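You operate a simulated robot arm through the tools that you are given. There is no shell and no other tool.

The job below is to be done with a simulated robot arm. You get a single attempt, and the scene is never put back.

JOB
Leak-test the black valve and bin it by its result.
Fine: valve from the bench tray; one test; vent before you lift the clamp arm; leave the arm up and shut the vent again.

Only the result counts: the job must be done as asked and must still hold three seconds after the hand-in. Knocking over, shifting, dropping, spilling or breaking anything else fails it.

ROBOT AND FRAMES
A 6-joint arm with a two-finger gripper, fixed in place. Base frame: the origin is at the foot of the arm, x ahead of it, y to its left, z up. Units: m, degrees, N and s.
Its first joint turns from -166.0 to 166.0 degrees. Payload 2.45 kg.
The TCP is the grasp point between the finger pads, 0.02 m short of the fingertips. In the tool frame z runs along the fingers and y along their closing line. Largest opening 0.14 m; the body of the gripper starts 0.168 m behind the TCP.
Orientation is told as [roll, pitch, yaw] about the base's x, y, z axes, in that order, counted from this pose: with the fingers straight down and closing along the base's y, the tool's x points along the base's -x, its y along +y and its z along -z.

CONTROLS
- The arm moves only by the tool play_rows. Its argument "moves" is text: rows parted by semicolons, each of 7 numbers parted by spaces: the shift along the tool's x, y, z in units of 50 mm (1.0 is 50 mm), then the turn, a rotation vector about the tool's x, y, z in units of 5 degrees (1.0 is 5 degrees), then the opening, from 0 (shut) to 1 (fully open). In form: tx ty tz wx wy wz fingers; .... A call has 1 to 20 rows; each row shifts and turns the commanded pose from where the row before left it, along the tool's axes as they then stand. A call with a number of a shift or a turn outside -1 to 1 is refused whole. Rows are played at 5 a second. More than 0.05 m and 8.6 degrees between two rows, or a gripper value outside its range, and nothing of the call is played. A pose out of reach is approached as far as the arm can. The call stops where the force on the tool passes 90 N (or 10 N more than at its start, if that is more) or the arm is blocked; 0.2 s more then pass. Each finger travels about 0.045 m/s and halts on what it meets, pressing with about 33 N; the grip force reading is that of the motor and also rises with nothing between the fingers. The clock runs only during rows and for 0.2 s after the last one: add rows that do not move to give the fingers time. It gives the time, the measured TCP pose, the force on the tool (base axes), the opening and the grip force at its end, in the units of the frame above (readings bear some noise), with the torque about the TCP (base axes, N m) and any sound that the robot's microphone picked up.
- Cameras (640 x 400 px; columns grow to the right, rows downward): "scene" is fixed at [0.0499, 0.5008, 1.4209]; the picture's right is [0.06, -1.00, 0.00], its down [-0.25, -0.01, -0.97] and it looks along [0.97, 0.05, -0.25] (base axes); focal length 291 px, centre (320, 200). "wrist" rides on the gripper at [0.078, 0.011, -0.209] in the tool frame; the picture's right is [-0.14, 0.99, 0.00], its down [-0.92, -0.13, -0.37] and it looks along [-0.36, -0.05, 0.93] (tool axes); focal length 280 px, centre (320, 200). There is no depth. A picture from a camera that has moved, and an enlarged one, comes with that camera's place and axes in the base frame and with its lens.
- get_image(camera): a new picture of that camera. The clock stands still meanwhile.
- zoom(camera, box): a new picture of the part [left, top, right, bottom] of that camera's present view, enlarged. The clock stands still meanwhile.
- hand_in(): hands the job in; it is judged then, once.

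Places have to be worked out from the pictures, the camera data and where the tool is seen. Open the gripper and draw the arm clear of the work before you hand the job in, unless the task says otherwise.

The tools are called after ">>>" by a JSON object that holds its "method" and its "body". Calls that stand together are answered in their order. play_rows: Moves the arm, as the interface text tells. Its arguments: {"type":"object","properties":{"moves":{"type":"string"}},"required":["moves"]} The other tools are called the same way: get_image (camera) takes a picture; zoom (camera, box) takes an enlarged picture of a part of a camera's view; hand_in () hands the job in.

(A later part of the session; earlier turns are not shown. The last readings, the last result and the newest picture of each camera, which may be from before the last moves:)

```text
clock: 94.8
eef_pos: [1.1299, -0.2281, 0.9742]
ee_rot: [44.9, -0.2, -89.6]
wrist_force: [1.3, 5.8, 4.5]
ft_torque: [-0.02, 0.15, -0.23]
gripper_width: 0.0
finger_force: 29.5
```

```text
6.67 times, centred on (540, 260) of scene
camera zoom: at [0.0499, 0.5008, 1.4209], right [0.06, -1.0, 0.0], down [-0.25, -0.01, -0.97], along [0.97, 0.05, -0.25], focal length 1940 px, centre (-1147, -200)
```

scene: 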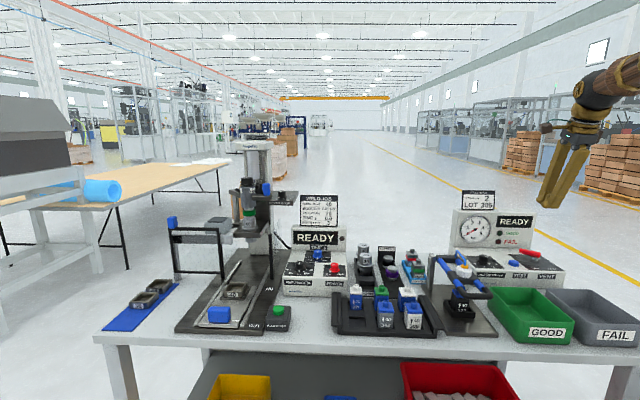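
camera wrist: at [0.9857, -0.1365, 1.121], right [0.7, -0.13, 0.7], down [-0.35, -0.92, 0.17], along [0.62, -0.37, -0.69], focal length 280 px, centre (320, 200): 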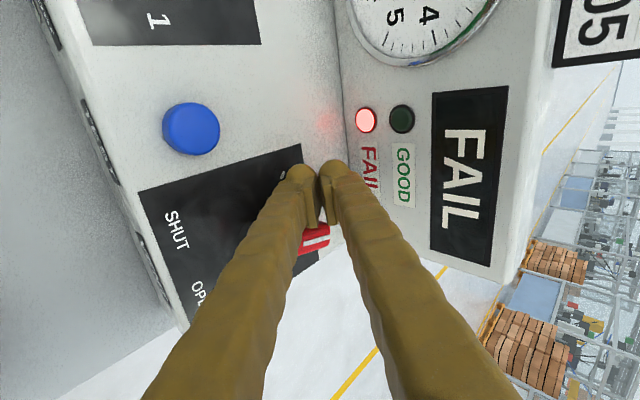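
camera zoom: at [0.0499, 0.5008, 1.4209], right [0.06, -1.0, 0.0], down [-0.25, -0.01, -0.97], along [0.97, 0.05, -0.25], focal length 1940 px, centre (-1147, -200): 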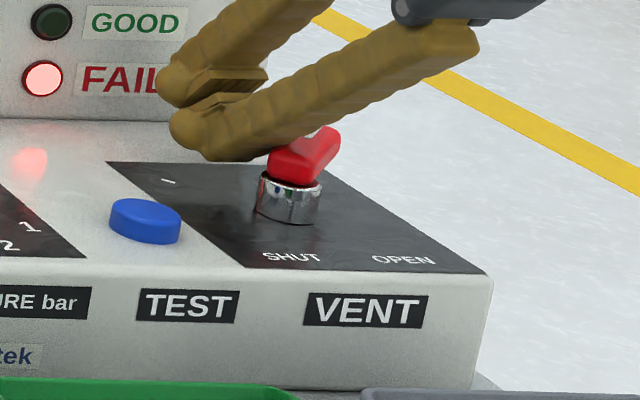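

The lever has passed midway and is moving toward OPEN with little force. I'll continue.

>>> {"method": "play_rows", "body": {"moves": "-0.05 0 0 0 0 0 0; -0.05 0 0 0 0 0 0; -0.05 0 0 0 0 0 0; -0.05 0 0 0 0 0 0; -0.05 0 0 0 0 0 0; -0.05 0 0 0 0 0 0; 0 0 0 0 0 0 0"}}

>>> {"method": "zoom", "body": {"camera": "wrist", "box": [220, 130, 400, 310]}}

>>> {"method": "zoom", "body": {"camera": "scene", "box": [450, 200, 590, 290]}}

```text
clock: 96.1
eef_pos: [1.1319, -0.2344, 0.9791]
ee_rot: [45.1, -0.1, -89.3]
wrist_force: [6.4, 8.3, 3.8]
ft_torque: [0.04, 0.1, -0.18]
gripper_width: 0.0
finger_force: 28.7
stopped in row 6: the force on the tool passed its limit at 93 N (the readings are from after the stop); the commanded pose is now the measured one
```

```text
2.22 times, centred on (310, 220) of wrist
camera zoom: at [0.9907, -0.157, 1.1341], right [0.7, -0.13, 0.7], down [-0.34, -0.92, 0.17], along [0.63, -0.36, -0.69], focal length 623 px, centre (342, 156)
```

zoom: 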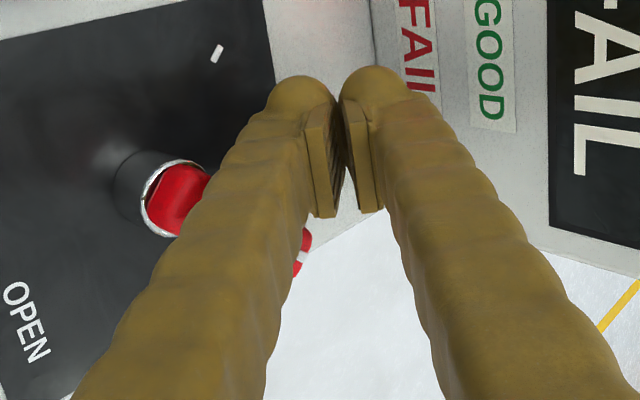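

```text
4.44 times, centred on (520, 245) of scene
camera zoom: at [0.0499, 0.5008, 1.4209], right [0.06, -1.0, 0.0], down [-0.25, -0.01, -0.97], along [0.97, 0.05, -0.25], focal length 1294 px, centre (-569, 0)
```

zoom: 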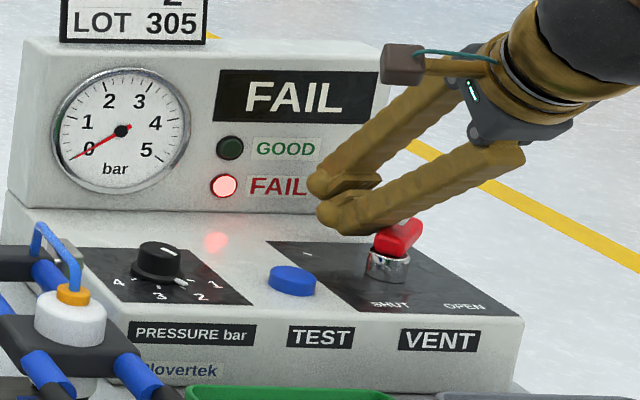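

The gauge now reads 0, so the system is vented. I'll back off the lever and withdraw up and back, leaving the vent open while I lift the clamp.

>>> {"method": "play_rows", "body": {"moves": "0.15 0 0 0 0 0 0; 0.15 0 -0.2 0 0 0 0; 0 0 -0.8 0 0 0 0; 0 0 -0.8 0 0 0 0; 0 0 -0.8 0 0 0 0; 0 0 -0.8 0 0 0 0; 0 0 -0.6 0 0 0 0; 0 0 0 1 0 0 0.1; 0 0 0 1 0 0 0.2; 0 0 0 1 0 0 0.3; 0 0 0 1 0 0 0.36; 0 0 0 1 0 0 0.36; 0 0 0 0.4 0 0 0.36; 0 0 0 0 0 0 0.36"}}

>>> {"method": "get_image", "body": {"camera": "wrist"}}

>>> {"method": "zoom", "body": {"camera": "scene", "box": [450, 200, 590, 290]}}

```text
clock: 99.1
eef_pos: [0.99, -0.2196, 1.12]
ee_rot: [18.1, -0.1, -89.4]
wrist_force: [-0.2, 0.5, -0.5]
ft_torque: [-0.02, -0.02, 0.03]
gripper_width: 0.0502
finger_force: 0.0
```

```text
taken
camera wrist: at [0.9345, -0.1423, 1.3217], right [0.94, -0.13, 0.31], down [-0.23, -0.92, 0.31], along [0.24, -0.36, -0.9], focal length 280 px, centre (320, 200)
```

wrist: 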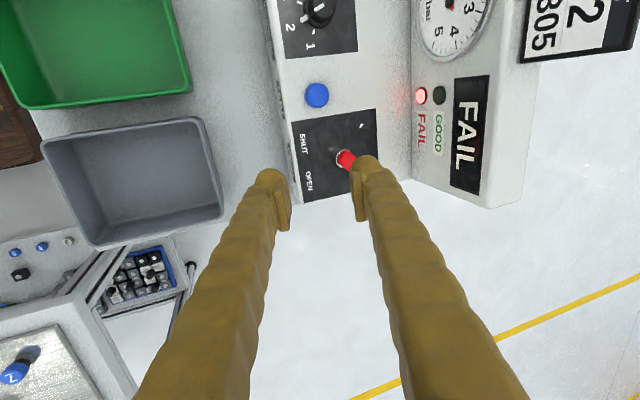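

```text
4.44 times, centred on (520, 245) of scene
camera zoom: at [0.0499, 0.5008, 1.4209], right [0.06, -1.0, 0.0], down [-0.25, -0.01, -0.97], along [0.97, 0.05, -0.25], focal length 1294 px, centre (-569, 0)
```

zoom: 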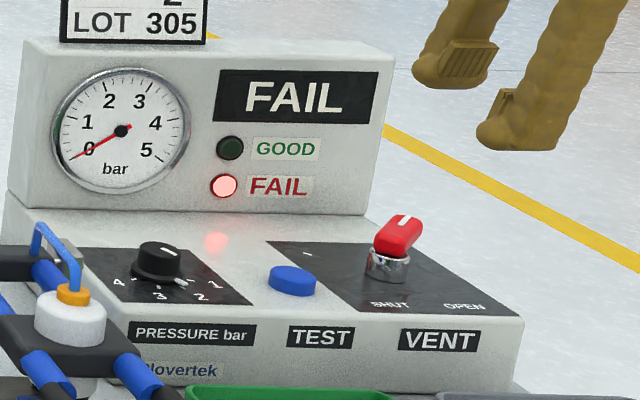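

Gauge 0 and the lever rests near OPEN. I'll now travel back to above the clamp handle, staying at a safe height.

>>> {"method": "play_rows", "body": {"moves": "0.616 -0.465 -0.151 0 0 0 0.36; 0.616 -0.465 -0.151 0 0 0 0.36; 0.616 -0.465 -0.151 0 0 0 0.36; 0.616 -0.465 -0.151 0 0 0 0.36; 0.616 -0.465 -0.151 0 0 0 0.36; 0.616 -0.465 -0.151 0 0 0 0.36; 0.616 -0.465 -0.151 0 0 0 0.36; 0.616 -0.465 -0.151 0 0 0 0.36; 0.616 -0.465 -0.151 0 0 0 0.36; 0.616 -0.465 -0.151 0 0 0 0.36; 0.616 -0.465 -0.151 0 0 0 0.36; 0 0 0 0 0 0 0.36; 0 0 0 0 0 0 0.36"}}

>>> {"method": "get_image", "body": {"camera": "wrist"}}

>>> {"method": "zoom", "body": {"camera": "scene", "box": [430, 220, 520, 320]}}

```text
clock: 101.9
eef_pos: [0.7162, 0.1127, 1.1196]
ee_rot: [18.1, 0.0, -89.4]
wrist_force: [1.1, -0.6, 0.4]
ft_torque: [0.03, 0.04, -0.02]
gripper_width: 0.0505
finger_force: 0.0
```

```text
taken
camera wrist: at [0.66, 0.1916, 1.3213], right [0.94, -0.13, 0.31], down [-0.23, -0.92, 0.31], along [0.24, -0.36, -0.9], focal length 280 px, centre (320, 200)
```

wrist: 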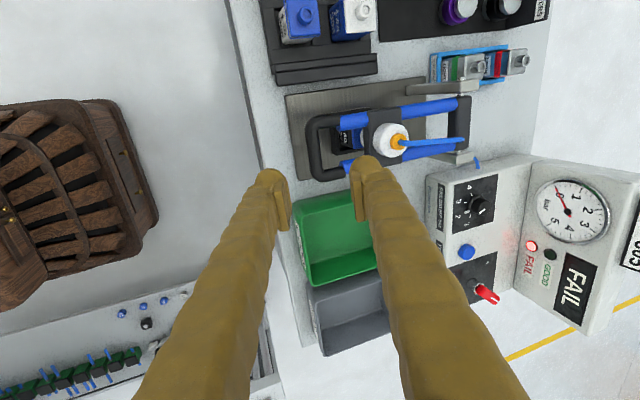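

```text
4.00 times, centred on (475, 270) of scene
camera zoom: at [0.0499, 0.5008, 1.4209], right [0.06, -1.0, 0.0], down [-0.25, -0.01, -0.97], along [0.97, 0.05, -0.25], focal length 1164 px, centre (-300, -80)
```

zoom: 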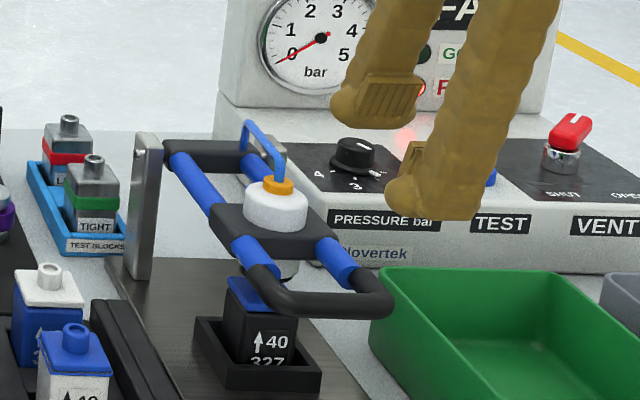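

>>> {"method": "zoom", "body": {"camera": "wrist", "box": [290, 85, 410, 195]}}

```text
3.64 times, centred on (350, 140) of wrist
camera zoom: at [0.66, 0.1916, 1.3213], right [0.94, -0.13, 0.31], down [-0.23, -0.92, 0.31], along [0.24, -0.36, -0.9], focal length 1020 px, centre (211, 418)
```

zoom: 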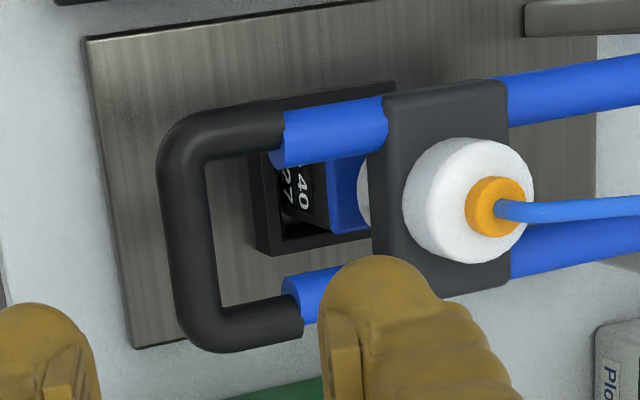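

The handle bar's centre is at (0.752, 0.1205, 0.985). I'll line up and come down along the tool axis with the fingers straddling the bar.

>>> {"method": "play_rows", "body": {"moves": "0.13 -0.12 0.3 0 0 0 0.36; 0 0 0.6 0 0 0 0.36; 0 0 0.6 0 0 0 0.36; 0 0 0.5 0 0 0 0.36; 0 0 0 0 0 0 0.36; 0 0 0 0 0 0 0.36"}}

>>> {"method": "zoom", "body": {"camera": "wrist", "box": [240, 100, 420, 260]}}

>>> {"method": "zoom", "body": {"camera": "scene", "box": [430, 240, 510, 310]}}

```text
clock: 103.3
eef_pos: [0.7424, 0.1202, 1.02]
ee_rot: [18.1, -0.2, -89.5]
wrist_force: [0.4, 0.2, -0.1]
ft_torque: [0.0, 0.0, 0.03]
gripper_width: 0.0502
finger_force: 0.0
```

```text
2.50 times, centred on (330, 180) of wrist
camera zoom: at [0.6867, 0.1979, 1.2224], right [0.94, -0.13, 0.31], down [-0.23, -0.92, 0.31], along [0.24, -0.36, -0.9], focal length 701 px, centre (295, 250)
```

zoom: 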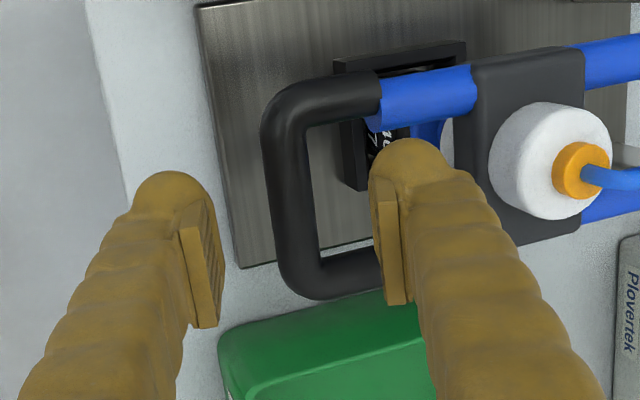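

```text
5.71 times, centred on (470, 275) of scene
camera zoom: at [0.0499, 0.5008, 1.4209], right [0.06, -1.0, 0.0], down [-0.25, -0.01, -0.97], along [0.97, 0.05, -0.25], focal length 1663 px, centre (-537, -229)
```

zoom: 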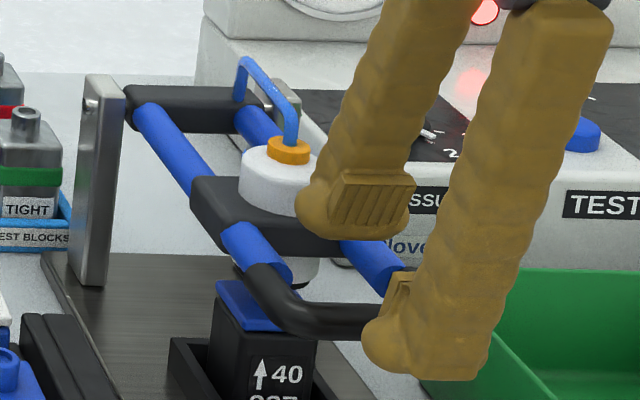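

>>> {"method": "play_rows", "body": {"moves": "0 0 0.3 0 0 0 0.36; 0 0 0.2 0 0 0 0.36; 0 0 0.2 0 0 0 0.36; 0 0 0 0 0 0 0.36; 0 0 0 0 0 0 0.36"}}

>>> {"method": "zoom", "body": {"camera": "wrist", "box": [240, 100, 420, 260]}}

```text
clock: 104.5
eef_pos: [0.7534, 0.1199, 0.9891]
ee_rot: [18.2, -0.1, -89.4]
wrist_force: [-8.7, 0.6, 27.9]
ft_torque: [-0.01, -0.9, 0.03]
gripper_width: 0.0515
finger_force: 0.1
```

```text
2.50 times, centred on (330, 180) of wrist
camera zoom: at [0.6981, 0.1978, 1.1909], right [0.94, -0.13, 0.31], down [-0.23, -0.92, 0.31], along [0.25, -0.36, -0.9], focal length 701 px, centre (295, 250)
```

zoom: 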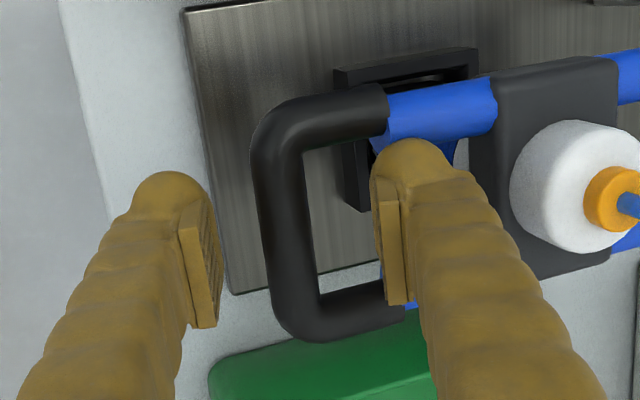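

There's contact at about 28 N, apparently the wider +x fingertip touching the rods. I'll back off 8 mm, narrow the opening to about 34 mm, and re-enter closer to the bar.

>>> {"method": "play_rows", "body": {"moves": "0 0 -0.3 0 0 0 0.3; 0 0 0 0 0 0 0.25; 0 0 0 0 0 0 0.24; 0 0 0 0 0 0 0.24; 0 0 0.15 0 0 0 0.24; 0 0 0.1 0 0 0 0.24; 0 0 0 0 0 0 0.24"}}

>>> {"method": "zoom", "body": {"camera": "wrist", "box": [240, 100, 420, 260]}}

>>> {"method": "zoom", "body": {"camera": "scene", "box": [430, 240, 510, 310]}}

```text
clock: 106.1
eef_pos: [0.7531, 0.1205, 0.9896]
ee_rot: [18.1, -0.1, -89.4]
wrist_force: [-5.1, -9.3, 10.4]
ft_torque: [0.11, -0.34, -0.24]
gripper_width: 0.0327
finger_force: 0.0
```

```text
2.50 times, centred on (330, 180) of wrist
camera zoom: at [0.6978, 0.1982, 1.1921], right [0.94, -0.13, 0.31], down [-0.23, -0.92, 0.31], along [0.24, -0.36, -0.9], focal length 701 px, centre (295, 250)
```

zoom: 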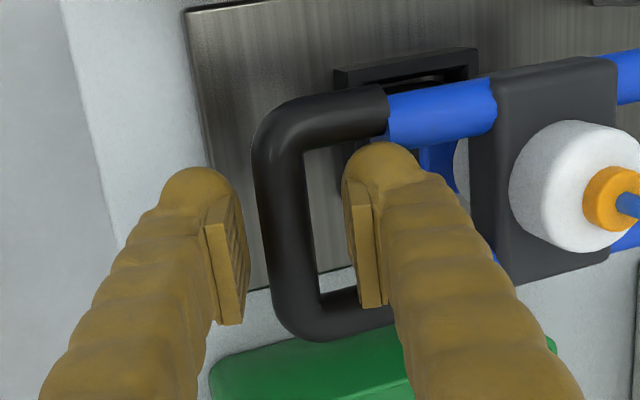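

```text
5.71 times, centred on (470, 275) of scene
camera zoom: at [0.0499, 0.5008, 1.4209], right [0.06, -1.0, 0.0], down [-0.25, -0.01, -0.97], along [0.97, 0.05, -0.25], focal length 1663 px, centre (-537, -229)
```

zoom: 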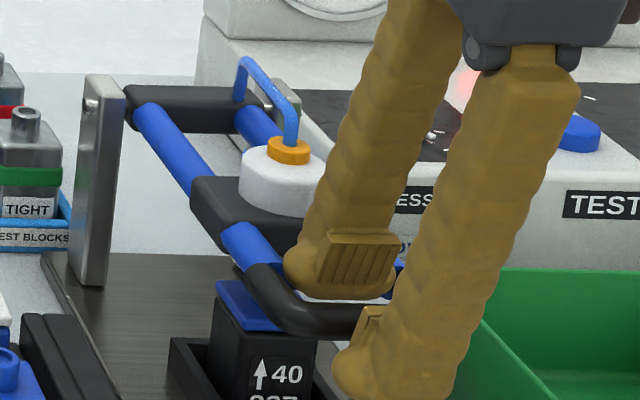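

The fingertip bulb is nearly as wide as the handle's gap and touches the +y leg. I'll shift 2 mm toward -y, rise about 5 mm and close on the bar.

>>> {"method": "play_rows", "body": {"moves": "-0.03 0 -0.1 0 0 0 0.24; 0 0 0 0 0 0 0.2; 0 0 0 0 0 0 0.16; 0 0 0 0 0 0 0.12; 0 0 0 0 0 0 0.08; 0 0 0 0 0 0 0.06; 0 0 0 0 0 0 0.06"}}

>>> {"method": "zoom", "body": {"camera": "wrist", "box": [240, 100, 420, 260]}}

>>> {"method": "zoom", "body": {"camera": "scene", "box": [430, 240, 510, 310]}}

```text
clock: 107.7
eef_pos: [0.7504, 0.1189, 0.9944]
ee_rot: [18.0, -0.1, -89.4]
wrist_force: [-15.6, 1.6, -2.2]
ft_torque: [0.01, 0.17, 0.13]
gripper_width: 0.0184
finger_force: 7.5
```

```text
2.50 times, centred on (330, 180) of wrist
camera zoom: at [0.6954, 0.1977, 1.1969], right [0.94, -0.13, 0.31], down [-0.23, -0.92, 0.31], along [0.24, -0.36, -0.9], focal length 701 px, centre (295, 250)
```

zoom: 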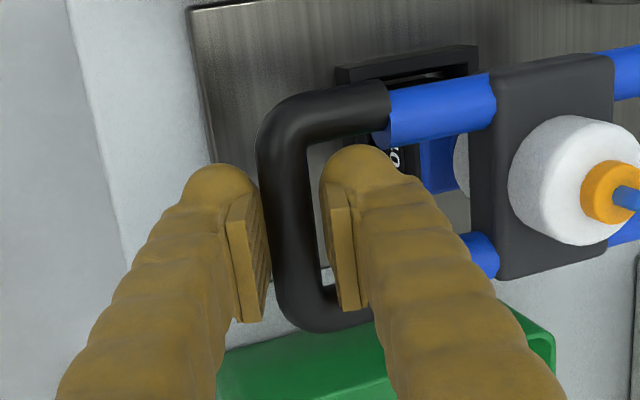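

```text
5.71 times, centred on (470, 275) of scene
camera zoom: at [0.0499, 0.5008, 1.4209], right [0.06, -1.0, 0.0], down [-0.25, -0.01, -0.97], along [0.97, 0.05, -0.25], focal length 1663 px, centre (-537, -229)
```

zoom: 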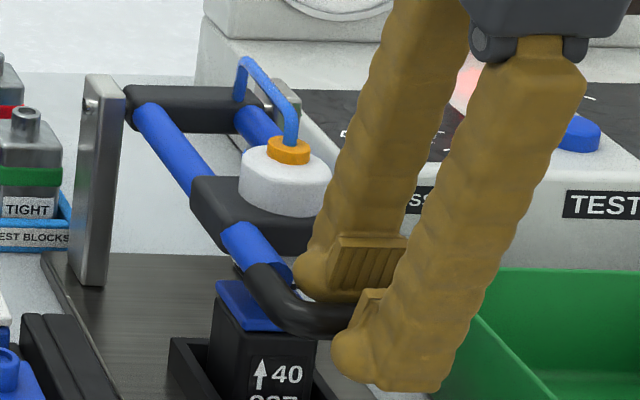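

>>> {"method": "play_rows", "body": {"moves": "0 0 0 0 0 0 0.06; 0 0 0 0 0 0 0.06; 0 0 0 0 0 0 0.06"}}

```text
clock: 108.5
eef_pos: [0.7502, 0.1192, 0.9952]
ee_rot: [18.2, -0.1, -89.4]
wrist_force: [-14.5, 1.5, -3.0]
ft_torque: [-0.02, 0.2, 0.18]
gripper_width: 0.0187
finger_force: 8.1
```

The fingers stopped at 18.7 mm with only 8 N, so the tip bulbs are jamming in the handle's rounded corners. I'll back out, square up the yaw and centre at y=0.119. Then I'll re-enter deeper so the pads, not the tips, are at the bar.

>>> {"method": "play_rows", "body": {"moves": "0 0 0 0 0 0 0.2; 0 0 0 0 0 0 0.3; 0 0 0 0 0 0 0.34; 0 0 -0.4 0 0 0 0.34; 0 0 -0.4 0 0 0.1 0.34; 0 0 0 0 0 0 0.34; 0 0 0 0 0 0 0.34"}}

>>> {"method": "zoom", "body": {"camera": "wrist", "box": [240, 100, 420, 260]}}

```text
clock: 110.1
eef_pos: [0.7381, 0.1197, 1.0335]
ee_rot: [18.1, 0.0, -89.8]
wrist_force: [-0.6, 0.3, -0.2]
ft_torque: [0.01, 0.05, -0.02]
gripper_width: 0.0474
finger_force: 0.0
```

```text
2.50 times, centred on (330, 180) of wrist
camera zoom: at [0.6833, 0.1986, 1.2351], right [0.94, -0.13, 0.31], down [-0.23, -0.92, 0.31], along [0.24, -0.36, -0.9], focal length 701 px, centre (295, 250)
```

zoom: 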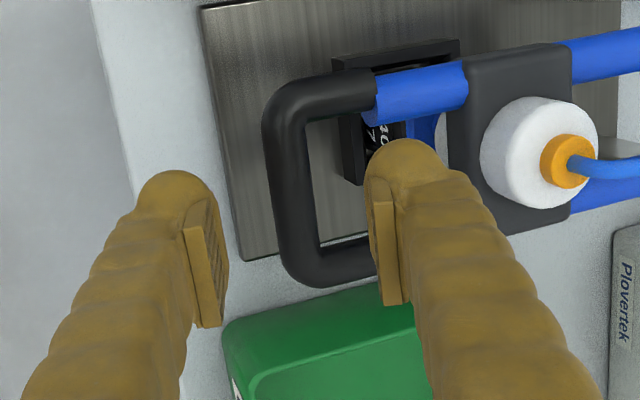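

>>> {"method": "play_rows", "body": {"moves": "-0.02 -0.03 0.3 0 0 0 0.34; 0 0 0.2 0 0 0 0.34; 0 0 0.1 0 0 0 0.34; 0 0 0 0 0 0 0.34"}}

>>> {"method": "play_rows", "body": {"moves": "0 0 0.1 0 0 0 0.34; 0 0 0 0 0 0 0.34"}}

>>> {"method": "play_rows", "body": {"moves": "0 0 0.1 0 0 0 0.34; 0 0 0 0 0 0 0.34"}}

```text
clock: 111.1
eef_pos: [0.7471, 0.1186, 1.0048]
ee_rot: [18.1, 0.1, -89.8]
wrist_force: [0.5, 0.3, -0.4]
ft_torque: [0.0, 0.01, 0.01]
gripper_width: 0.0473
finger_force: 0.2
```

```text
clock: 111.7
eef_pos: [0.7478, 0.1179, 0.9992]
ee_rot: [18.1, 0.0, -89.9]
wrist_force: [-0.6, 0.3, -0.1]
ft_torque: [0.0, -0.01, 0.0]
gripper_width: 0.0475
finger_force: 0.0
```

```text
clock: 112.3
eef_pos: [0.7507, 0.119, 0.9944]
ee_rot: [18.1, 0.0, -89.9]
wrist_force: [0.9, 0.1, 0.2]
ft_torque: [0.0, -0.01, 0.0]
gripper_width: 0.0475
finger_force: 0.0
```

No contact at y≈0.119. I'll continue inserting in 5 mm steps until the bar reaches pad height.

>>> {"method": "play_rows", "body": {"moves": "0 0 0.1 0 0 0 0.34; 0 0 0 0 0 0 0.34"}}

>>> {"method": "play_rows", "body": {"moves": "0 0 0.1 0 0 0 0.34; 0 0 0 0 0 0 0.34"}}

>>> {"method": "zoom", "body": {"camera": "wrist", "box": [240, 100, 420, 260]}}

```text
clock: 112.9
eef_pos: [0.7521, 0.1188, 0.9895]
ee_rot: [18.2, 0.1, -89.8]
wrist_force: [-6.9, 26.7, 23.8]
ft_torque: [-0.39, -0.65, 0.86]
gripper_width: 0.0482
finger_force: 0.3
```

```text
clock: 113.4
eef_pos: [0.7545, 0.1191, 0.9898]
ee_rot: [18.5, 0.1, -89.8]
wrist_force: [-10.2, 4.1, 20.6]
ft_torque: [-0.12, -0.61, 0.02]
gripper_width: 0.0462
finger_force: 0.1
stopped in row 2: the force on the tool passed its limit at 92 N (the readings are from after the stop); the commanded pose is now the measured one
```

```text
2.50 times, centred on (330, 180) of wrist
camera zoom: at [0.6977, 0.1976, 1.1913], right [0.94, -0.13, 0.31], down [-0.23, -0.92, 0.31], along [0.25, -0.36, -0.9], focal length 701 px, centre (295, 250)
```

zoom: 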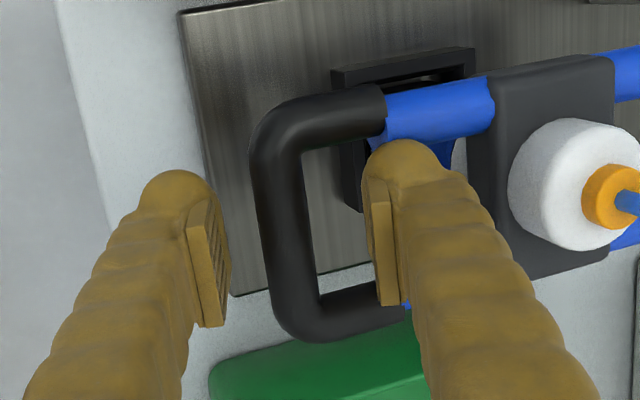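

The fingertips are as wide as the handle gap, so inserting between the legs isn't workable here. A better way is to turn the tool to yaw 0 and squeeze the handle from outside across both legs (about 89 mm). Then the closing line is parallel to the hinge axis and the arm can pivot freely, so I'll back out, rise and turn.

>>> {"method": "play_rows", "body": {"moves": "0 0 -0.3 0 0 0 0.34; 0 0 -0.6 0 0 0 0.34; 0 0 -0.8 0 0 0 0.34; 0 0 -0.8 0.7 0 0 0.34; 0 0 -0.6 1 0 0 0.34; 0 0 0 1 0 0 0.5; 0 0 0 1 0 0 0.6; 0 0 0 0 0 0 0.6"}}

>>> {"method": "zoom", "body": {"camera": "scene", "box": [430, 220, 520, 320]}}

```text
clock: 115.2
eef_pos: [0.7077, 0.1203, 1.137]
ee_rot: [-0.1, 0.1, -89.8]
wrist_force: [-0.2, -0.2, -0.1]
ft_torque: [-0.04, -0.01, 0.0]
gripper_width: 0.0839
finger_force: 0.0
```

```text
4.00 times, centred on (475, 270) of scene
camera zoom: at [0.0499, 0.5008, 1.4209], right [0.06, -1.0, 0.0], down [-0.25, -0.01, -0.97], along [0.97, 0.05, -0.25], focal length 1164 px, centre (-300, -80)
```

zoom: 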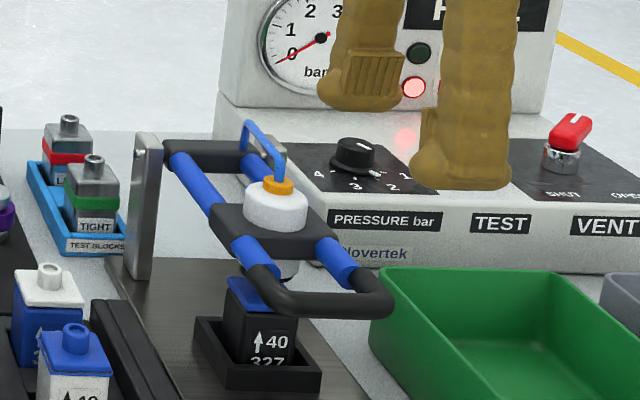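

Clamp and valve are undisturbed. Now I'll turn the tool back to yaw 0 and open to about 118 mm.

>>> {"method": "play_rows", "body": {"moves": "0 0 0 0 0 -1 0.6; 0 0 0 0 0 -1 0.6; 0 0 0 0 0 -1 0.6; 0 0 0 0 0 -1 0.6; 0 0 0 0 0 -1 0.6; 0 0 0 0 0 -1 0.6; 0 0 0 0 0 -1 0.6; 0 0 0 0 0 -1 0.6; 0 0 0 0 0 -1 0.6; 0 0 0 0 0 -1 0.6; 0 0 0 0 0 -1 0.7; 0 0 0 0 0 -1 0.8; 0 0 0 0 0 -1 0.86; 0 0 0 0 0 -1 0.86; 0 0 0 0 0 -1 0.86; 0 0 0 0 0 -1 0.86; 0 0 0 0 0 -1 0.86; 0 0 0 0 0 -0.96 0.86; 0 0 0 0 0 0 0.86; 0 0 0 0 0 0 0.86"}}

>>> {"method": "get_image", "body": {"camera": "wrist"}}

```text
clock: 119.4
eef_pos: [0.7071, 0.1195, 1.1363]
ee_rot: [0.1, 0.1, 0.0]
wrist_force: [0.7, -0.7, 0.2]
ft_torque: [0.0, 0.02, 0.02]
gripper_width: 0.1204
finger_force: 0.0
```

```text
taken
camera wrist: at [0.629, 0.1306, 1.3451], right [0.14, 0.99, 0.0], down [0.92, -0.13, 0.37], along [0.36, -0.05, -0.93], focal length 280 px, centre (320, 200)
```

wrist: 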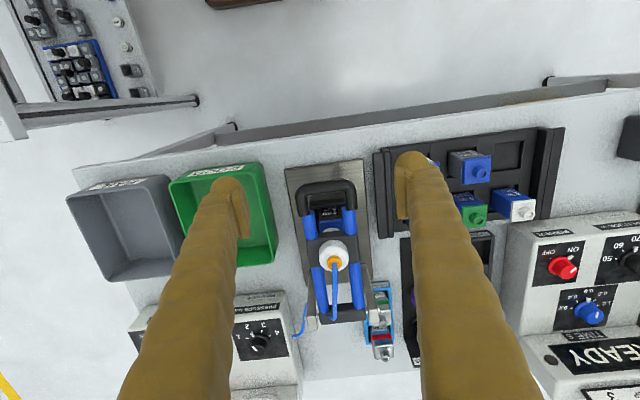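

>>> {"method": "zoom", "body": {"camera": "wrist", "box": [260, 160, 400, 260]}}

```text
4.00 times, centred on (330, 210) of wrist
camera zoom: at [0.629, 0.1306, 1.3451], right [0.14, 0.99, 0.0], down [0.92, -0.13, 0.37], along [0.36, -0.05, -0.93], focal length 1122 px, centre (280, 160)
```

zoom: 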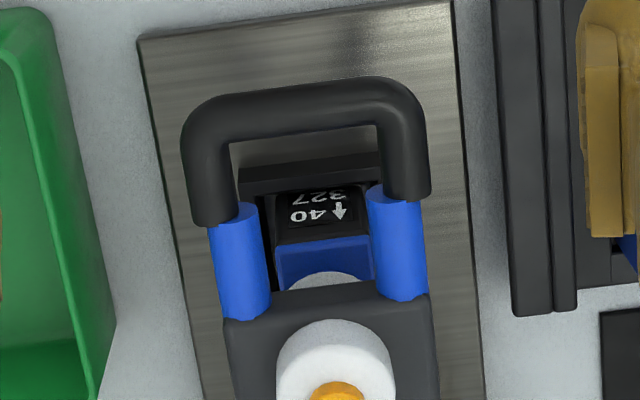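

From this view the handle's outer width is about 86 mm, centred at y=0.1195. I'll move above the legs at x≈0.766 and come straight down with the fingers outside the handle.

>>> {"method": "play_rows", "body": {"moves": "-0.6 0 0 0 0 0 0.86; -0.58 0 0.1 0 0 0 0.86; 0 0 0.6 0 0 0 0.86; 0 0 0.6 0 0 0 0.86; 0 0 0.6 0 0 0 0.86; 0 0 0.5 0 0 0 0.86; 0 0 0.3 0 0 0 0.86; 0 0 0.3 0 0 0 0.86; 0 0 0 0 0 0 0.86; 0 0 0 0 0 0 0.86"}}

>>> {"method": "get_image", "body": {"camera": "wrist"}}

>>> {"method": "zoom", "body": {"camera": "scene", "box": [430, 230, 520, 320]}}

```text
clock: 121.6
eef_pos: [0.7652, 0.117, 0.9845]
ee_rot: [0.1, 0.0, 0.0]
wrist_force: [-0.6, 0.5, 0.0]
ft_torque: [-0.02, 0.0, -0.01]
gripper_width: 0.1205
finger_force: 0.1
```

```text
taken
camera wrist: at [0.686, 0.1284, 1.1941], right [0.14, 0.99, 0.0], down [0.92, -0.13, 0.37], along [0.36, -0.05, -0.93], focal length 280 px, centre (320, 200)
```

wrist: 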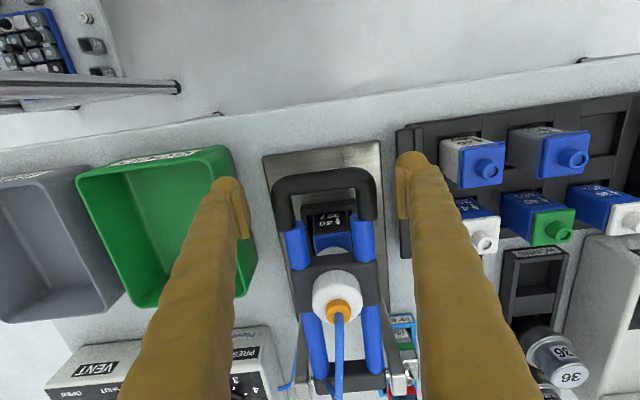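

```text
4.44 times, centred on (475, 275) of scene
camera zoom: at [0.0499, 0.5008, 1.4209], right [0.06, -1.0, 0.0], down [-0.25, -0.01, -0.97], along [0.97, 0.05, -0.25], focal length 1294 px, centre (-369, -133)
```

zoom: 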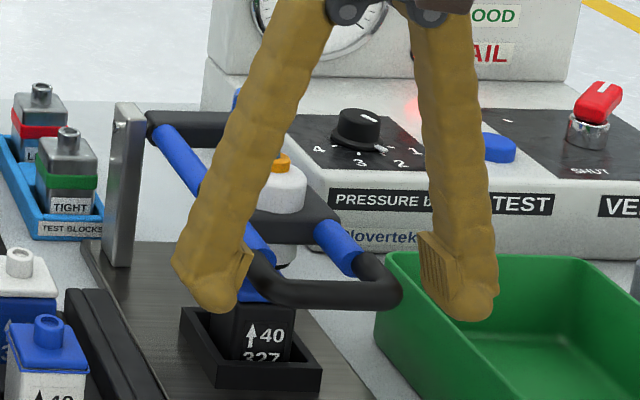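

The fingers straddle the handle from outside. I'll centre by 2 mm and close on it.

>>> {"method": "play_rows", "body": {"moves": "0 0.04 0 0 0 0 0.8; 0 0 0 0 0 0 0.7; 0 0 0 0 0 0 0.64; 0 0 0 0 0 0 0.58; 0 0 0 0 0 0 0.5; 0 0 0 0 0 0 0.45; 0 0 0 0 0 0 0.45; 0 0 0 0 0 0 0.45"}}

>>> {"method": "get_image", "body": {"camera": "wrist"}}

```text
clock: 123.4
eef_pos: [0.7645, 0.1193, 0.9859]
ee_rot: [0.1, 0.1, 0.0]
wrist_force: [1.3, -37.1, 0.6]
ft_torque: [-0.08, -0.02, 0.36]
gripper_width: 0.0828
finger_force: 44.7
```

```text
taken
camera wrist: at [0.6865, 0.1307, 1.1946], right [0.14, 0.99, 0.0], down [0.92, -0.13, 0.37], along [0.36, -0.05, -0.93], focal length 280 px, centre (320, 200)
```

wrist: 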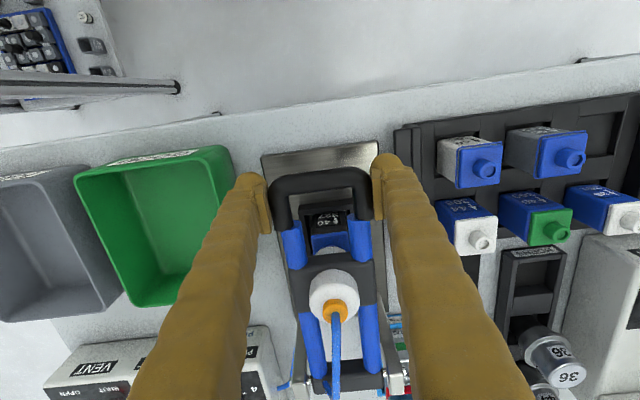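

Gripped at 83 mm, but there's 37 N sideways, so the tool is slightly off-centre. I'll shift 1.5 mm toward -y to balance.

>>> {"method": "play_rows", "body": {"moves": "0 -0.03 0 0 0 0 0.45; 0 0 0 0 0 0 0.45; 0 0 0 0 0 0 0.45"}}

```text
clock: 124.2
eef_pos: [0.7658, 0.1201, 0.9856]
ee_rot: [0.1, 0.2, 0.1]
wrist_force: [-19.0, -6.5, 6.0]
ft_torque: [0.2, -0.05, 0.34]
gripper_width: 0.0827
finger_force: 45.1
```

Balanced now. I'll lift the clamp arm along its arc about the hinge, starting with 24°.

>>> {"method": "play_rows", "body": {"moves": "-0.02 0 -0.289 0 0 0 0.45; -0.02 0 -0.289 0 0 0 0.45; -0.06 0 -0.283 0 0 0 0.45; -0.06 0 -0.283 0 0 0 0.45; -0.099 0 -0.272 0 0 0 0.45; -0.099 0 -0.272 0 0 0 0.45; 0 0 0 0 0 0 0.45"}}

>>> {"method": "zoom", "body": {"camera": "scene", "box": [420, 190, 520, 320]}}

```text
clock: 125.8
eef_pos: [0.7858, 0.1204, 1.0704]
ee_rot: [0.1, 0.1, 0.0]
wrist_force: [-2.6, 5.4, -8.4]
ft_torque: [0.1, 1.15, 0.49]
gripper_width: 0.0835
finger_force: 44.7
```

```text
3.08 times, centred on (470, 255) of scene
camera zoom: at [0.0499, 0.5008, 1.4209], right [0.06, -1.0, 0.0], down [-0.25, -0.01, -0.97], along [0.97, 0.05, -0.25], focal length 896 px, centre (-142, 31)
```

zoom: 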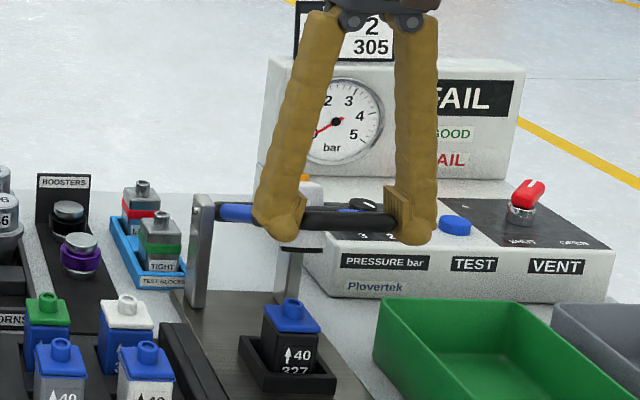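

The arm lifts easily and the valve stays in the nest. I'll continue, gradually tilting the tool outward for reach.

>>> {"method": "play_rows", "body": {"moves": "-0.136 0 -0.256 0 0 0 0.45; -0.136 0 -0.256 0 -0.6 0 0.45; -0.183 0 -0.225 0 -0.6 0 0.45; -0.195 0 -0.215 0 -0.6 0 0.45; -0.231 0 -0.174 0 -0.6 0 0.45; -0.24 0 -0.162 0 -0.6 0 0.45; -0.266 0 -0.113 0 -0.6 0 0.45; -0.272 0 -0.099 0 -0.6 0 0.45; 0 0 0 0 0 0 0.45"}}

>>> {"method": "zoom", "body": {"camera": "scene", "box": [420, 170, 540, 320]}}

```text
clock: 127.8
eef_pos: [0.8584, 0.1189, 1.1576]
ee_rot: [0.1, -21.1, 0.0]
wrist_force: [-14.3, -9.2, 7.4]
ft_torque: [-0.11, 1.16, -0.12]
gripper_width: 0.0834
finger_force: 44.9
```

```text
2.67 times, centred on (480, 245) of scene
camera zoom: at [0.0499, 0.5008, 1.4209], right [0.06, -1.0, 0.0], down [-0.25, -0.01, -0.97], along [0.97, 0.05, -0.25], focal length 776 px, centre (-107, 80)
```

zoom: 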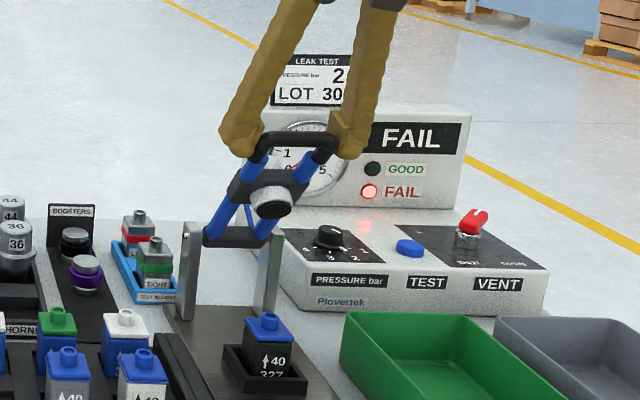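

The clamp is past halfway up. I'll continue toward vertical.

>>> {"method": "play_rows", "body": {"moves": "-0.285 0 -0.046 0 -0.6 0 0.45; -0.287 0 -0.031 0 -0.6 0 0.45; -0.289 0 0.025 0 -0.6 0 0.45; -0.288 0 0.04 0 -0.6 0 0.45; -0.273 0 0.095 0 -0.6 0 0.45; -0.268 0 0.109 0 0 0 0.45; -0.251 0 0.144 0 0 0 0.45; -0.251 0 0.144 0 0 0 0.45; 0 0 0 0 0 0 0.45"}}

>>> {"method": "zoom", "body": {"camera": "scene", "box": [420, 170, 540, 320]}}

```text
clock: 129.8
eef_pos: [0.9675, 0.1196, 1.1922]
ee_rot: [0.1, -35.9, -0.1]
wrist_force: [0.2, 0.2, -0.4]
ft_torque: [-0.02, 0.0, 0.03]
gripper_width: 0.063
finger_force: 0.2
```

```text
2.67 times, centred on (480, 245) of scene
camera zoom: at [0.0499, 0.5008, 1.4209], right [0.06, -1.0, 0.0], down [-0.25, -0.01, -0.97], along [0.97, 0.05, -0.25], focal length 776 px, centre (-107, 80)
```

zoom: 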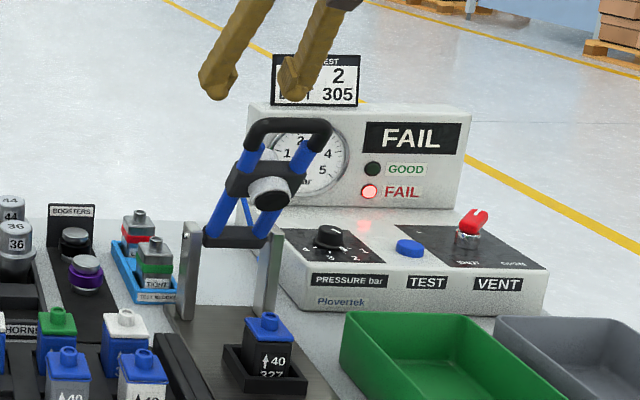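

The handle slipped out of the grip; the clamp arm is standing partway up, leaning about 30° forward. No time passes while I look, so I'll check the wrist view before acting.

>>> {"method": "get_image", "body": {"camera": "wrist"}}

>>> {"method": "zoom", "body": {"camera": "scene", "box": [420, 170, 500, 270]}}

```text
taken
camera wrist: at [0.7807, 0.1304, 1.316], right [0.11, 0.99, 0.08], down [0.53, -0.13, 0.84], along [0.84, -0.05, -0.54], focal length 280 px, centre (320, 200)
```

wrist: 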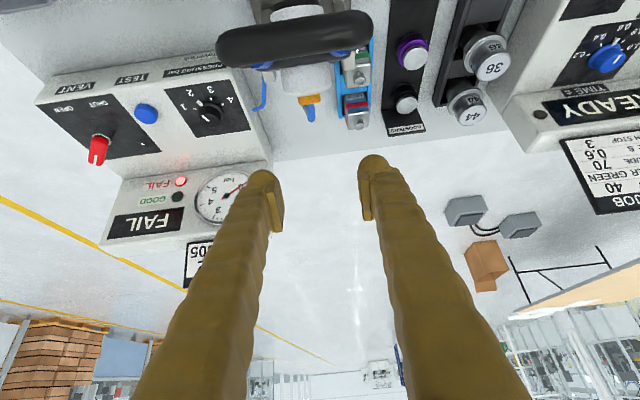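

```text
4.00 times, centred on (460, 220) of scene
camera zoom: at [0.0499, 0.5008, 1.4209], right [0.06, -1.0, 0.0], down [-0.25, -0.01, -0.97], along [0.97, 0.05, -0.25], focal length 1164 px, centre (-240, 120)
```

zoom: 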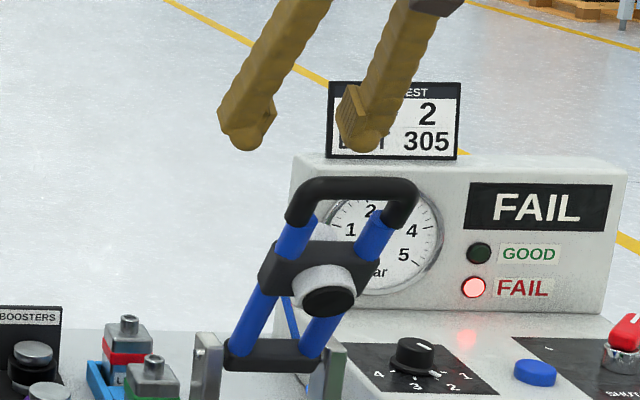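

The arm's bar is at about (0.865, 1.177), leaning roughly 30° forward. I'll lift the tool clear over the handle, closing the fingers, then check whether the arm is holding still.

>>> {"method": "play_rows", "body": {"moves": "0 0 -0.867 0 0 0 0.2; 0 0 -0.867 0 0 0 0; 0 0 -0.867 0 0 0 0"}}

>>> {"method": "zoom", "body": {"camera": "scene", "box": [420, 170, 500, 270]}}

```text
clock: 130.6
eef_pos: [0.8896, 0.1189, 1.2969]
ee_rot: [0.0, -35.9, 0.1]
wrist_force: [0.3, -0.6, -0.8]
ft_torque: [-0.04, 0.0, -0.01]
gripper_width: 0.0001
finger_force: 5.2
```

```text
4.00 times, centred on (460, 220) of scene
camera zoom: at [0.0499, 0.5008, 1.4209], right [0.06, -1.0, 0.0], down [-0.25, -0.01, -0.97], along [0.97, 0.05, -0.25], focal length 1164 px, centre (-240, 120)
```

zoom: 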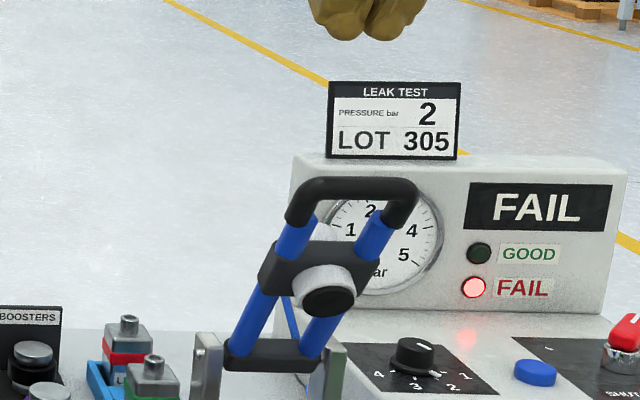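

The clamp arm holds its position on its own. I'll move to its front side and approach the bar from in front and below to push it back.

>>> {"method": "play_rows", "body": {"moves": "0.7625 0 -0.1875 0 0 0 0; 0.7625 0 -0.1875 0 0 0 0; 0.7625 0 -0.1875 0 0 0 0; 0.7625 0 -0.1875 0 0 0 0; 0 0 0.7 0 0 0 0; 0 0 0.7 0 0 0 0; 0 0 0.7 0 0 0 0; 0 0 0.5 0 0 0 0; 0 0 0 0 0 0 0; 0 0 0 0 0 0 0"}}

>>> {"method": "zoom", "body": {"camera": "scene", "box": [420, 170, 520, 290]}}

>>> {"method": "get_image", "body": {"camera": "wrist"}}

```text
clock: 132.8
eef_pos: [0.8256, 0.1204, 1.1312]
ee_rot: [0.1, -35.9, -0.2]
wrist_force: [-0.4, -0.7, -0.3]
ft_torque: [0.0, -0.01, 0.01]
gripper_width: 0.0
finger_force: 29.5
```

```text
3.33 times, centred on (470, 230) of scene
camera zoom: at [0.0499, 0.5008, 1.4209], right [0.06, -1.0, 0.0], down [-0.25, -0.01, -0.97], along [0.97, 0.05, -0.25], focal length 970 px, centre (-180, 100)
```

zoom: 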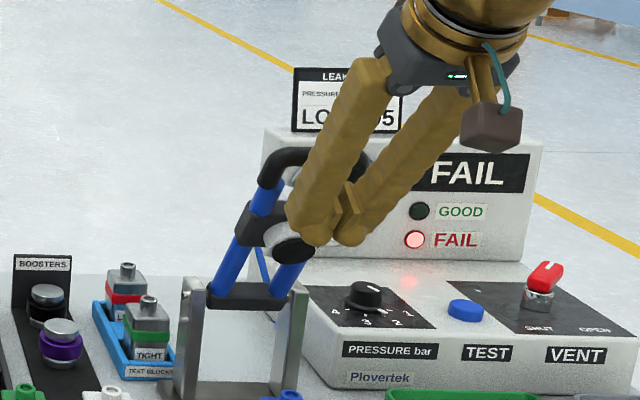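

```text
taken
camera wrist: at [0.639, 0.1305, 1.2548], right [0.11, 0.99, 0.08], down [0.53, -0.13, 0.84], along [0.84, -0.05, -0.54], focal length 280 px, centre (320, 200)
```

wrist: 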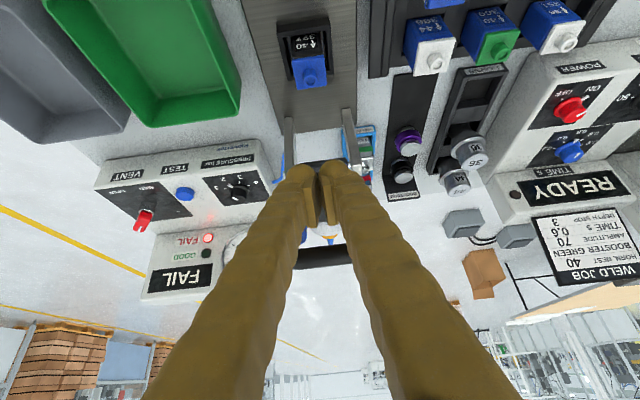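

The closed fingers are in front of the handle. I'll push up and back along the arc, first making contact and then rotating the arm by about 15°.

>>> {"method": "play_rows", "body": {"moves": "-0.3 0 0 0 0 0 0; -0.3 0 0 0 0 0 0; -0.281 0 0.051 0 0 0 0; -0.281 0 0.051 0 0 0 0; -0.293 0 0.095 0 0 0 0; -0.293 0 0.095 0 0 0 0; 0 0 0 0 0 0 0"}}

>>> {"method": "zoom", "body": {"camera": "scene", "box": [420, 170, 520, 290]}}

```text
clock: 134.4
eef_pos: [0.9001, 0.1202, 1.1725]
ee_rot: [0.1, -35.8, 0.0]
wrist_force: [-0.2, -0.9, -0.3]
ft_torque: [0.02, -0.02, 0.0]
gripper_width: 0.0
finger_force: 29.6
```

```text
3.33 times, centred on (470, 230) of scene
camera zoom: at [0.0499, 0.5008, 1.4209], right [0.06, -1.0, 0.0], down [-0.25, -0.01, -0.97], along [0.97, 0.05, -0.25], focal length 970 px, centre (-180, 100)
```

zoom: 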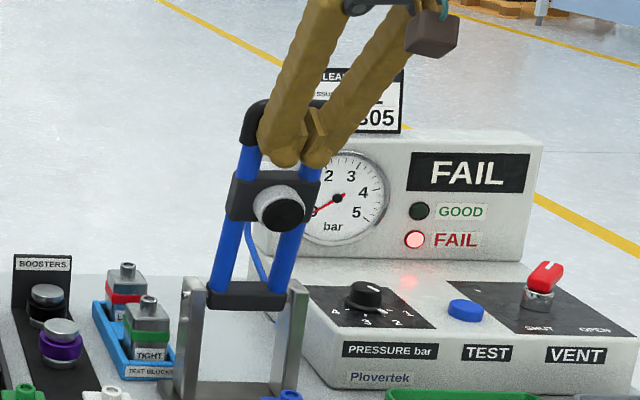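

It's swinging back smoothly. I'll continue past vertical toward its rest position.

>>> {"method": "play_rows", "body": {"moves": "-0.278 0 0.135 0 0 0 0; -0.278 0 0.135 0 0 0 0; -0.256 0 0.172 0 0 0 0; -0.256 0 0.172 0 0 0 0; -0.229 0 0.207 0 0 0 0; -0.229 0 0.207 0 0 0 0; 0 0 0 0 0 0 0"}}

>>> {"method": "zoom", "body": {"camera": "scene", "box": [420, 170, 520, 290]}}

```text
clock: 136.0
eef_pos: [0.9939, 0.1187, 1.1782]
ee_rot: [0.1, -36.0, -0.1]
wrist_force: [-0.2, 12.1, 15.8]
ft_torque: [-0.39, -0.22, 0.27]
gripper_width: 0.0
finger_force: 29.8
```

```text
3.33 times, centred on (470, 230) of scene
camera zoom: at [0.0499, 0.5008, 1.4209], right [0.06, -1.0, 0.0], down [-0.25, -0.01, -0.97], along [0.97, 0.05, -0.25], focal length 970 px, centre (-180, 100)
```

zoom: 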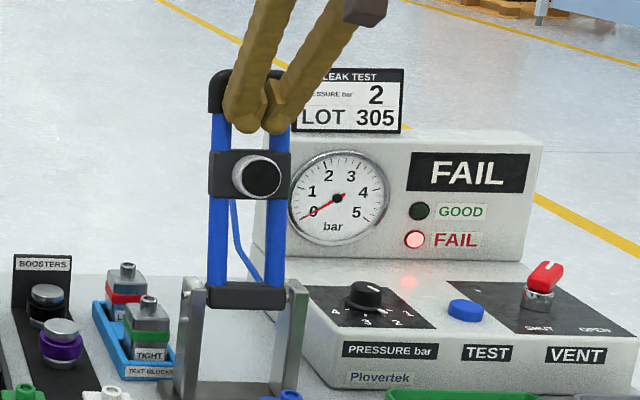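

The arm is almost at its original lean. I'll nudge a little further until it meets its back stop.

>>> {"method": "play_rows", "body": {"moves": "-0.15 0 0.06 0 0 0 0; -0.15 0 0.06 0 0 0 0; 0 0 0 0 0 0 0"}}

>>> {"method": "zoom", "body": {"camera": "scene", "box": [420, 170, 520, 290]}}

```text
clock: 136.8
eef_pos: [1.0092, 0.1193, 1.1813]
ee_rot: [0.2, -35.9, -0.1]
wrist_force: [0.0, 2.1, -1.3]
ft_torque: [0.03, 0.02, 0.02]
gripper_width: 0.0
finger_force: 29.3
```

```text
3.33 times, centred on (470, 230) of scene
camera zoom: at [0.0499, 0.5008, 1.4209], right [0.06, -1.0, 0.0], down [-0.25, -0.01, -0.97], along [0.97, 0.05, -0.25], focal length 970 px, centre (-180, 100)
```

zoom: 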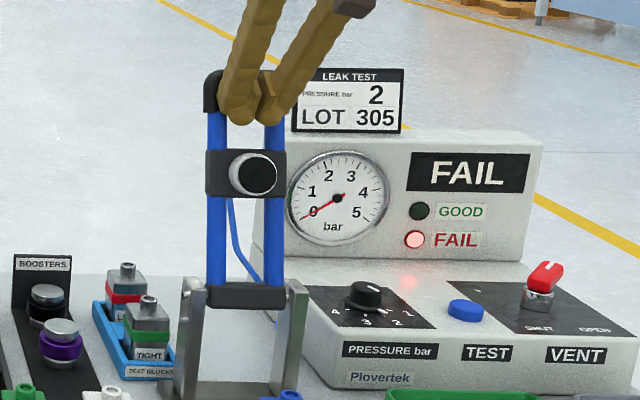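

>>> {"method": "play_rows", "body": {"moves": "-0.12 0 0.07 0 0 0 0; -0.12 0 0.07 0 0 0 0; 0 0 0 0 0 0 0"}}

>>> {"method": "zoom", "body": {"camera": "scene", "box": [420, 180, 490, 280]}}

```text
clock: 137.6
eef_pos: [1.0209, 0.1191, 1.1809]
ee_rot: [0.2, -35.6, -0.1]
wrist_force: [-41.5, -2.2, -31.8]
ft_torque: [0.19, 0.37, -0.22]
gripper_width: 0.006
finger_force: 29.8
```

```text
4.00 times, centred on (455, 230) of scene
camera zoom: at [0.0499, 0.5008, 1.4209], right [0.06, -1.0, 0.0], down [-0.25, -0.01, -0.97], along [0.97, 0.05, -0.25], focal length 1164 px, centre (-220, 80)
```

zoom: 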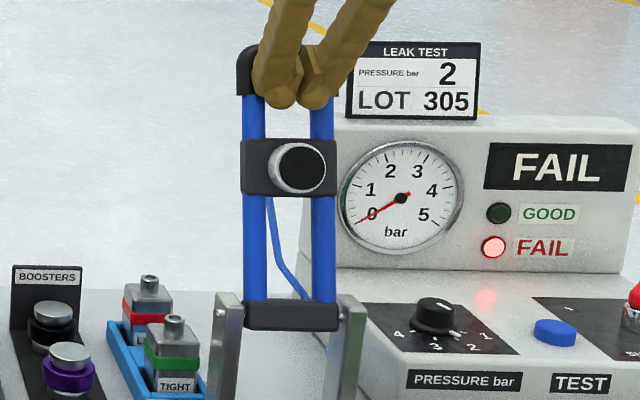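

The clamp arm is back on its stop, matching the original view exactly. I'll ease off and withdraw upward.

>>> {"method": "play_rows", "body": {"moves": "0.12 0 0 0 0 0 0; 0.05 0 -0.3 0 0 0 0; 0.1 0 -0.8 0 0 0 0; 0.1 0 -0.8 0 0 0 0; 0 0 -0.8 0 0 0 0; 0 0 0 0 0 0 0"}}

>>> {"method": "zoom", "body": {"camera": "scene", "box": [420, 180, 490, 280]}}

>>> {"method": "get_image", "body": {"camera": "scene"}}

```text
clock: 138.3
eef_pos: [0.9945, 0.1195, 1.1854]
ee_rot: [0.0, -34.8, 0.1]
wrist_force: [-1.7, 0.3, -6.1]
ft_torque: [0.01, 0.1, 0.02]
gripper_width: 0.0
finger_force: 29.7
stopped in row 3: the force on the tool passed its limit at 112 N (the readings are from after the stop); the commanded pose is now the measured one
```

```text
4.00 times, centred on (455, 230) of scene
camera zoom: at [0.0499, 0.5008, 1.4209], right [0.06, -1.0, 0.0], down [-0.25, -0.01, -0.97], along [0.97, 0.05, -0.25], focal length 1164 px, centre (-220, 80)
```

zoom: 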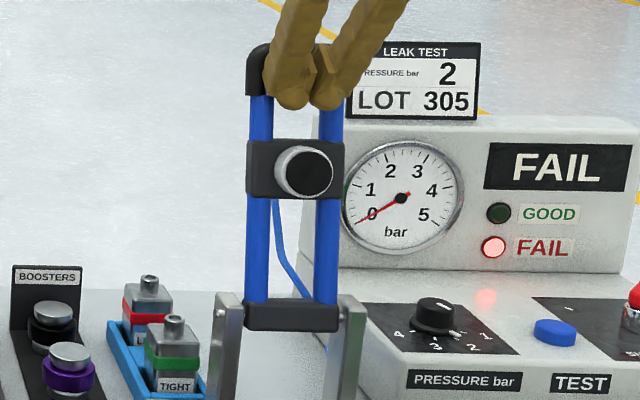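

```text
taken
```

scene: 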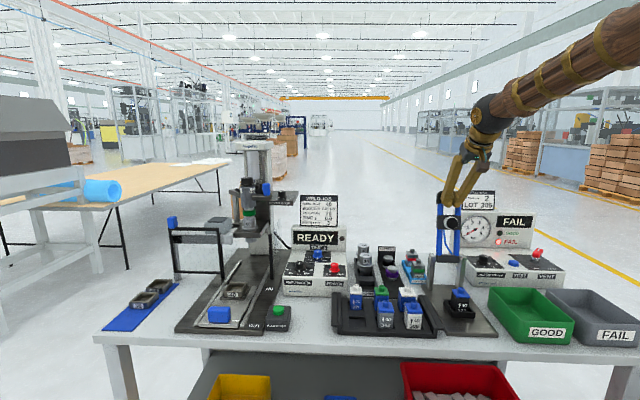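

The closed tips had gone through the handle loop, so pulling straight up caught the bar. I'll push the arm back to its stop again, and this time withdraw horizontally toward the robot to come out of the loop.

>>> {"method": "play_rows", "body": {"moves": "-0.111 0 0.114 0 0 0 0; -0.111 0 0.114 0 0 0 0; -0.1 0 0.1 0 0 0 0; 0 0 0 0 0 0 0"}}

>>> {"method": "zoom", "body": {"camera": "scene", "box": [420, 180, 490, 280]}}

```text
clock: 139.3
eef_pos: [1.0172, 0.1188, 1.1821]
ee_rot: [0.1, -34.7, 0.0]
wrist_force: [-8.9, 17.4, -28.0]
ft_torque: [0.16, 0.5, 0.26]
gripper_width: 0.0061
finger_force: 29.6
```

```text
4.00 times, centred on (455, 230) of scene
camera zoom: at [0.0499, 0.5008, 1.4209], right [0.06, -1.0, 0.0], down [-0.25, -0.01, -0.97], along [0.97, 0.05, -0.25], focal length 1164 px, centre (-220, 80)
```

zoom: 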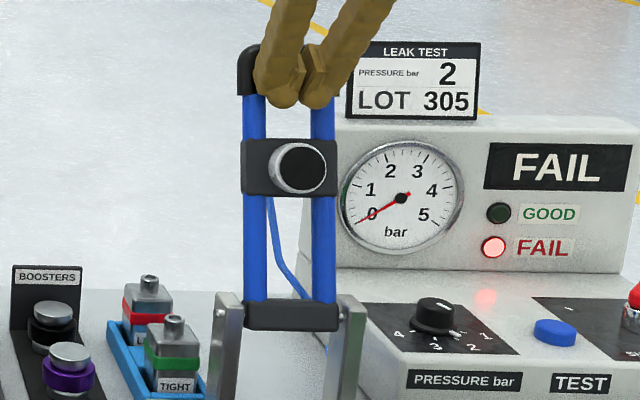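

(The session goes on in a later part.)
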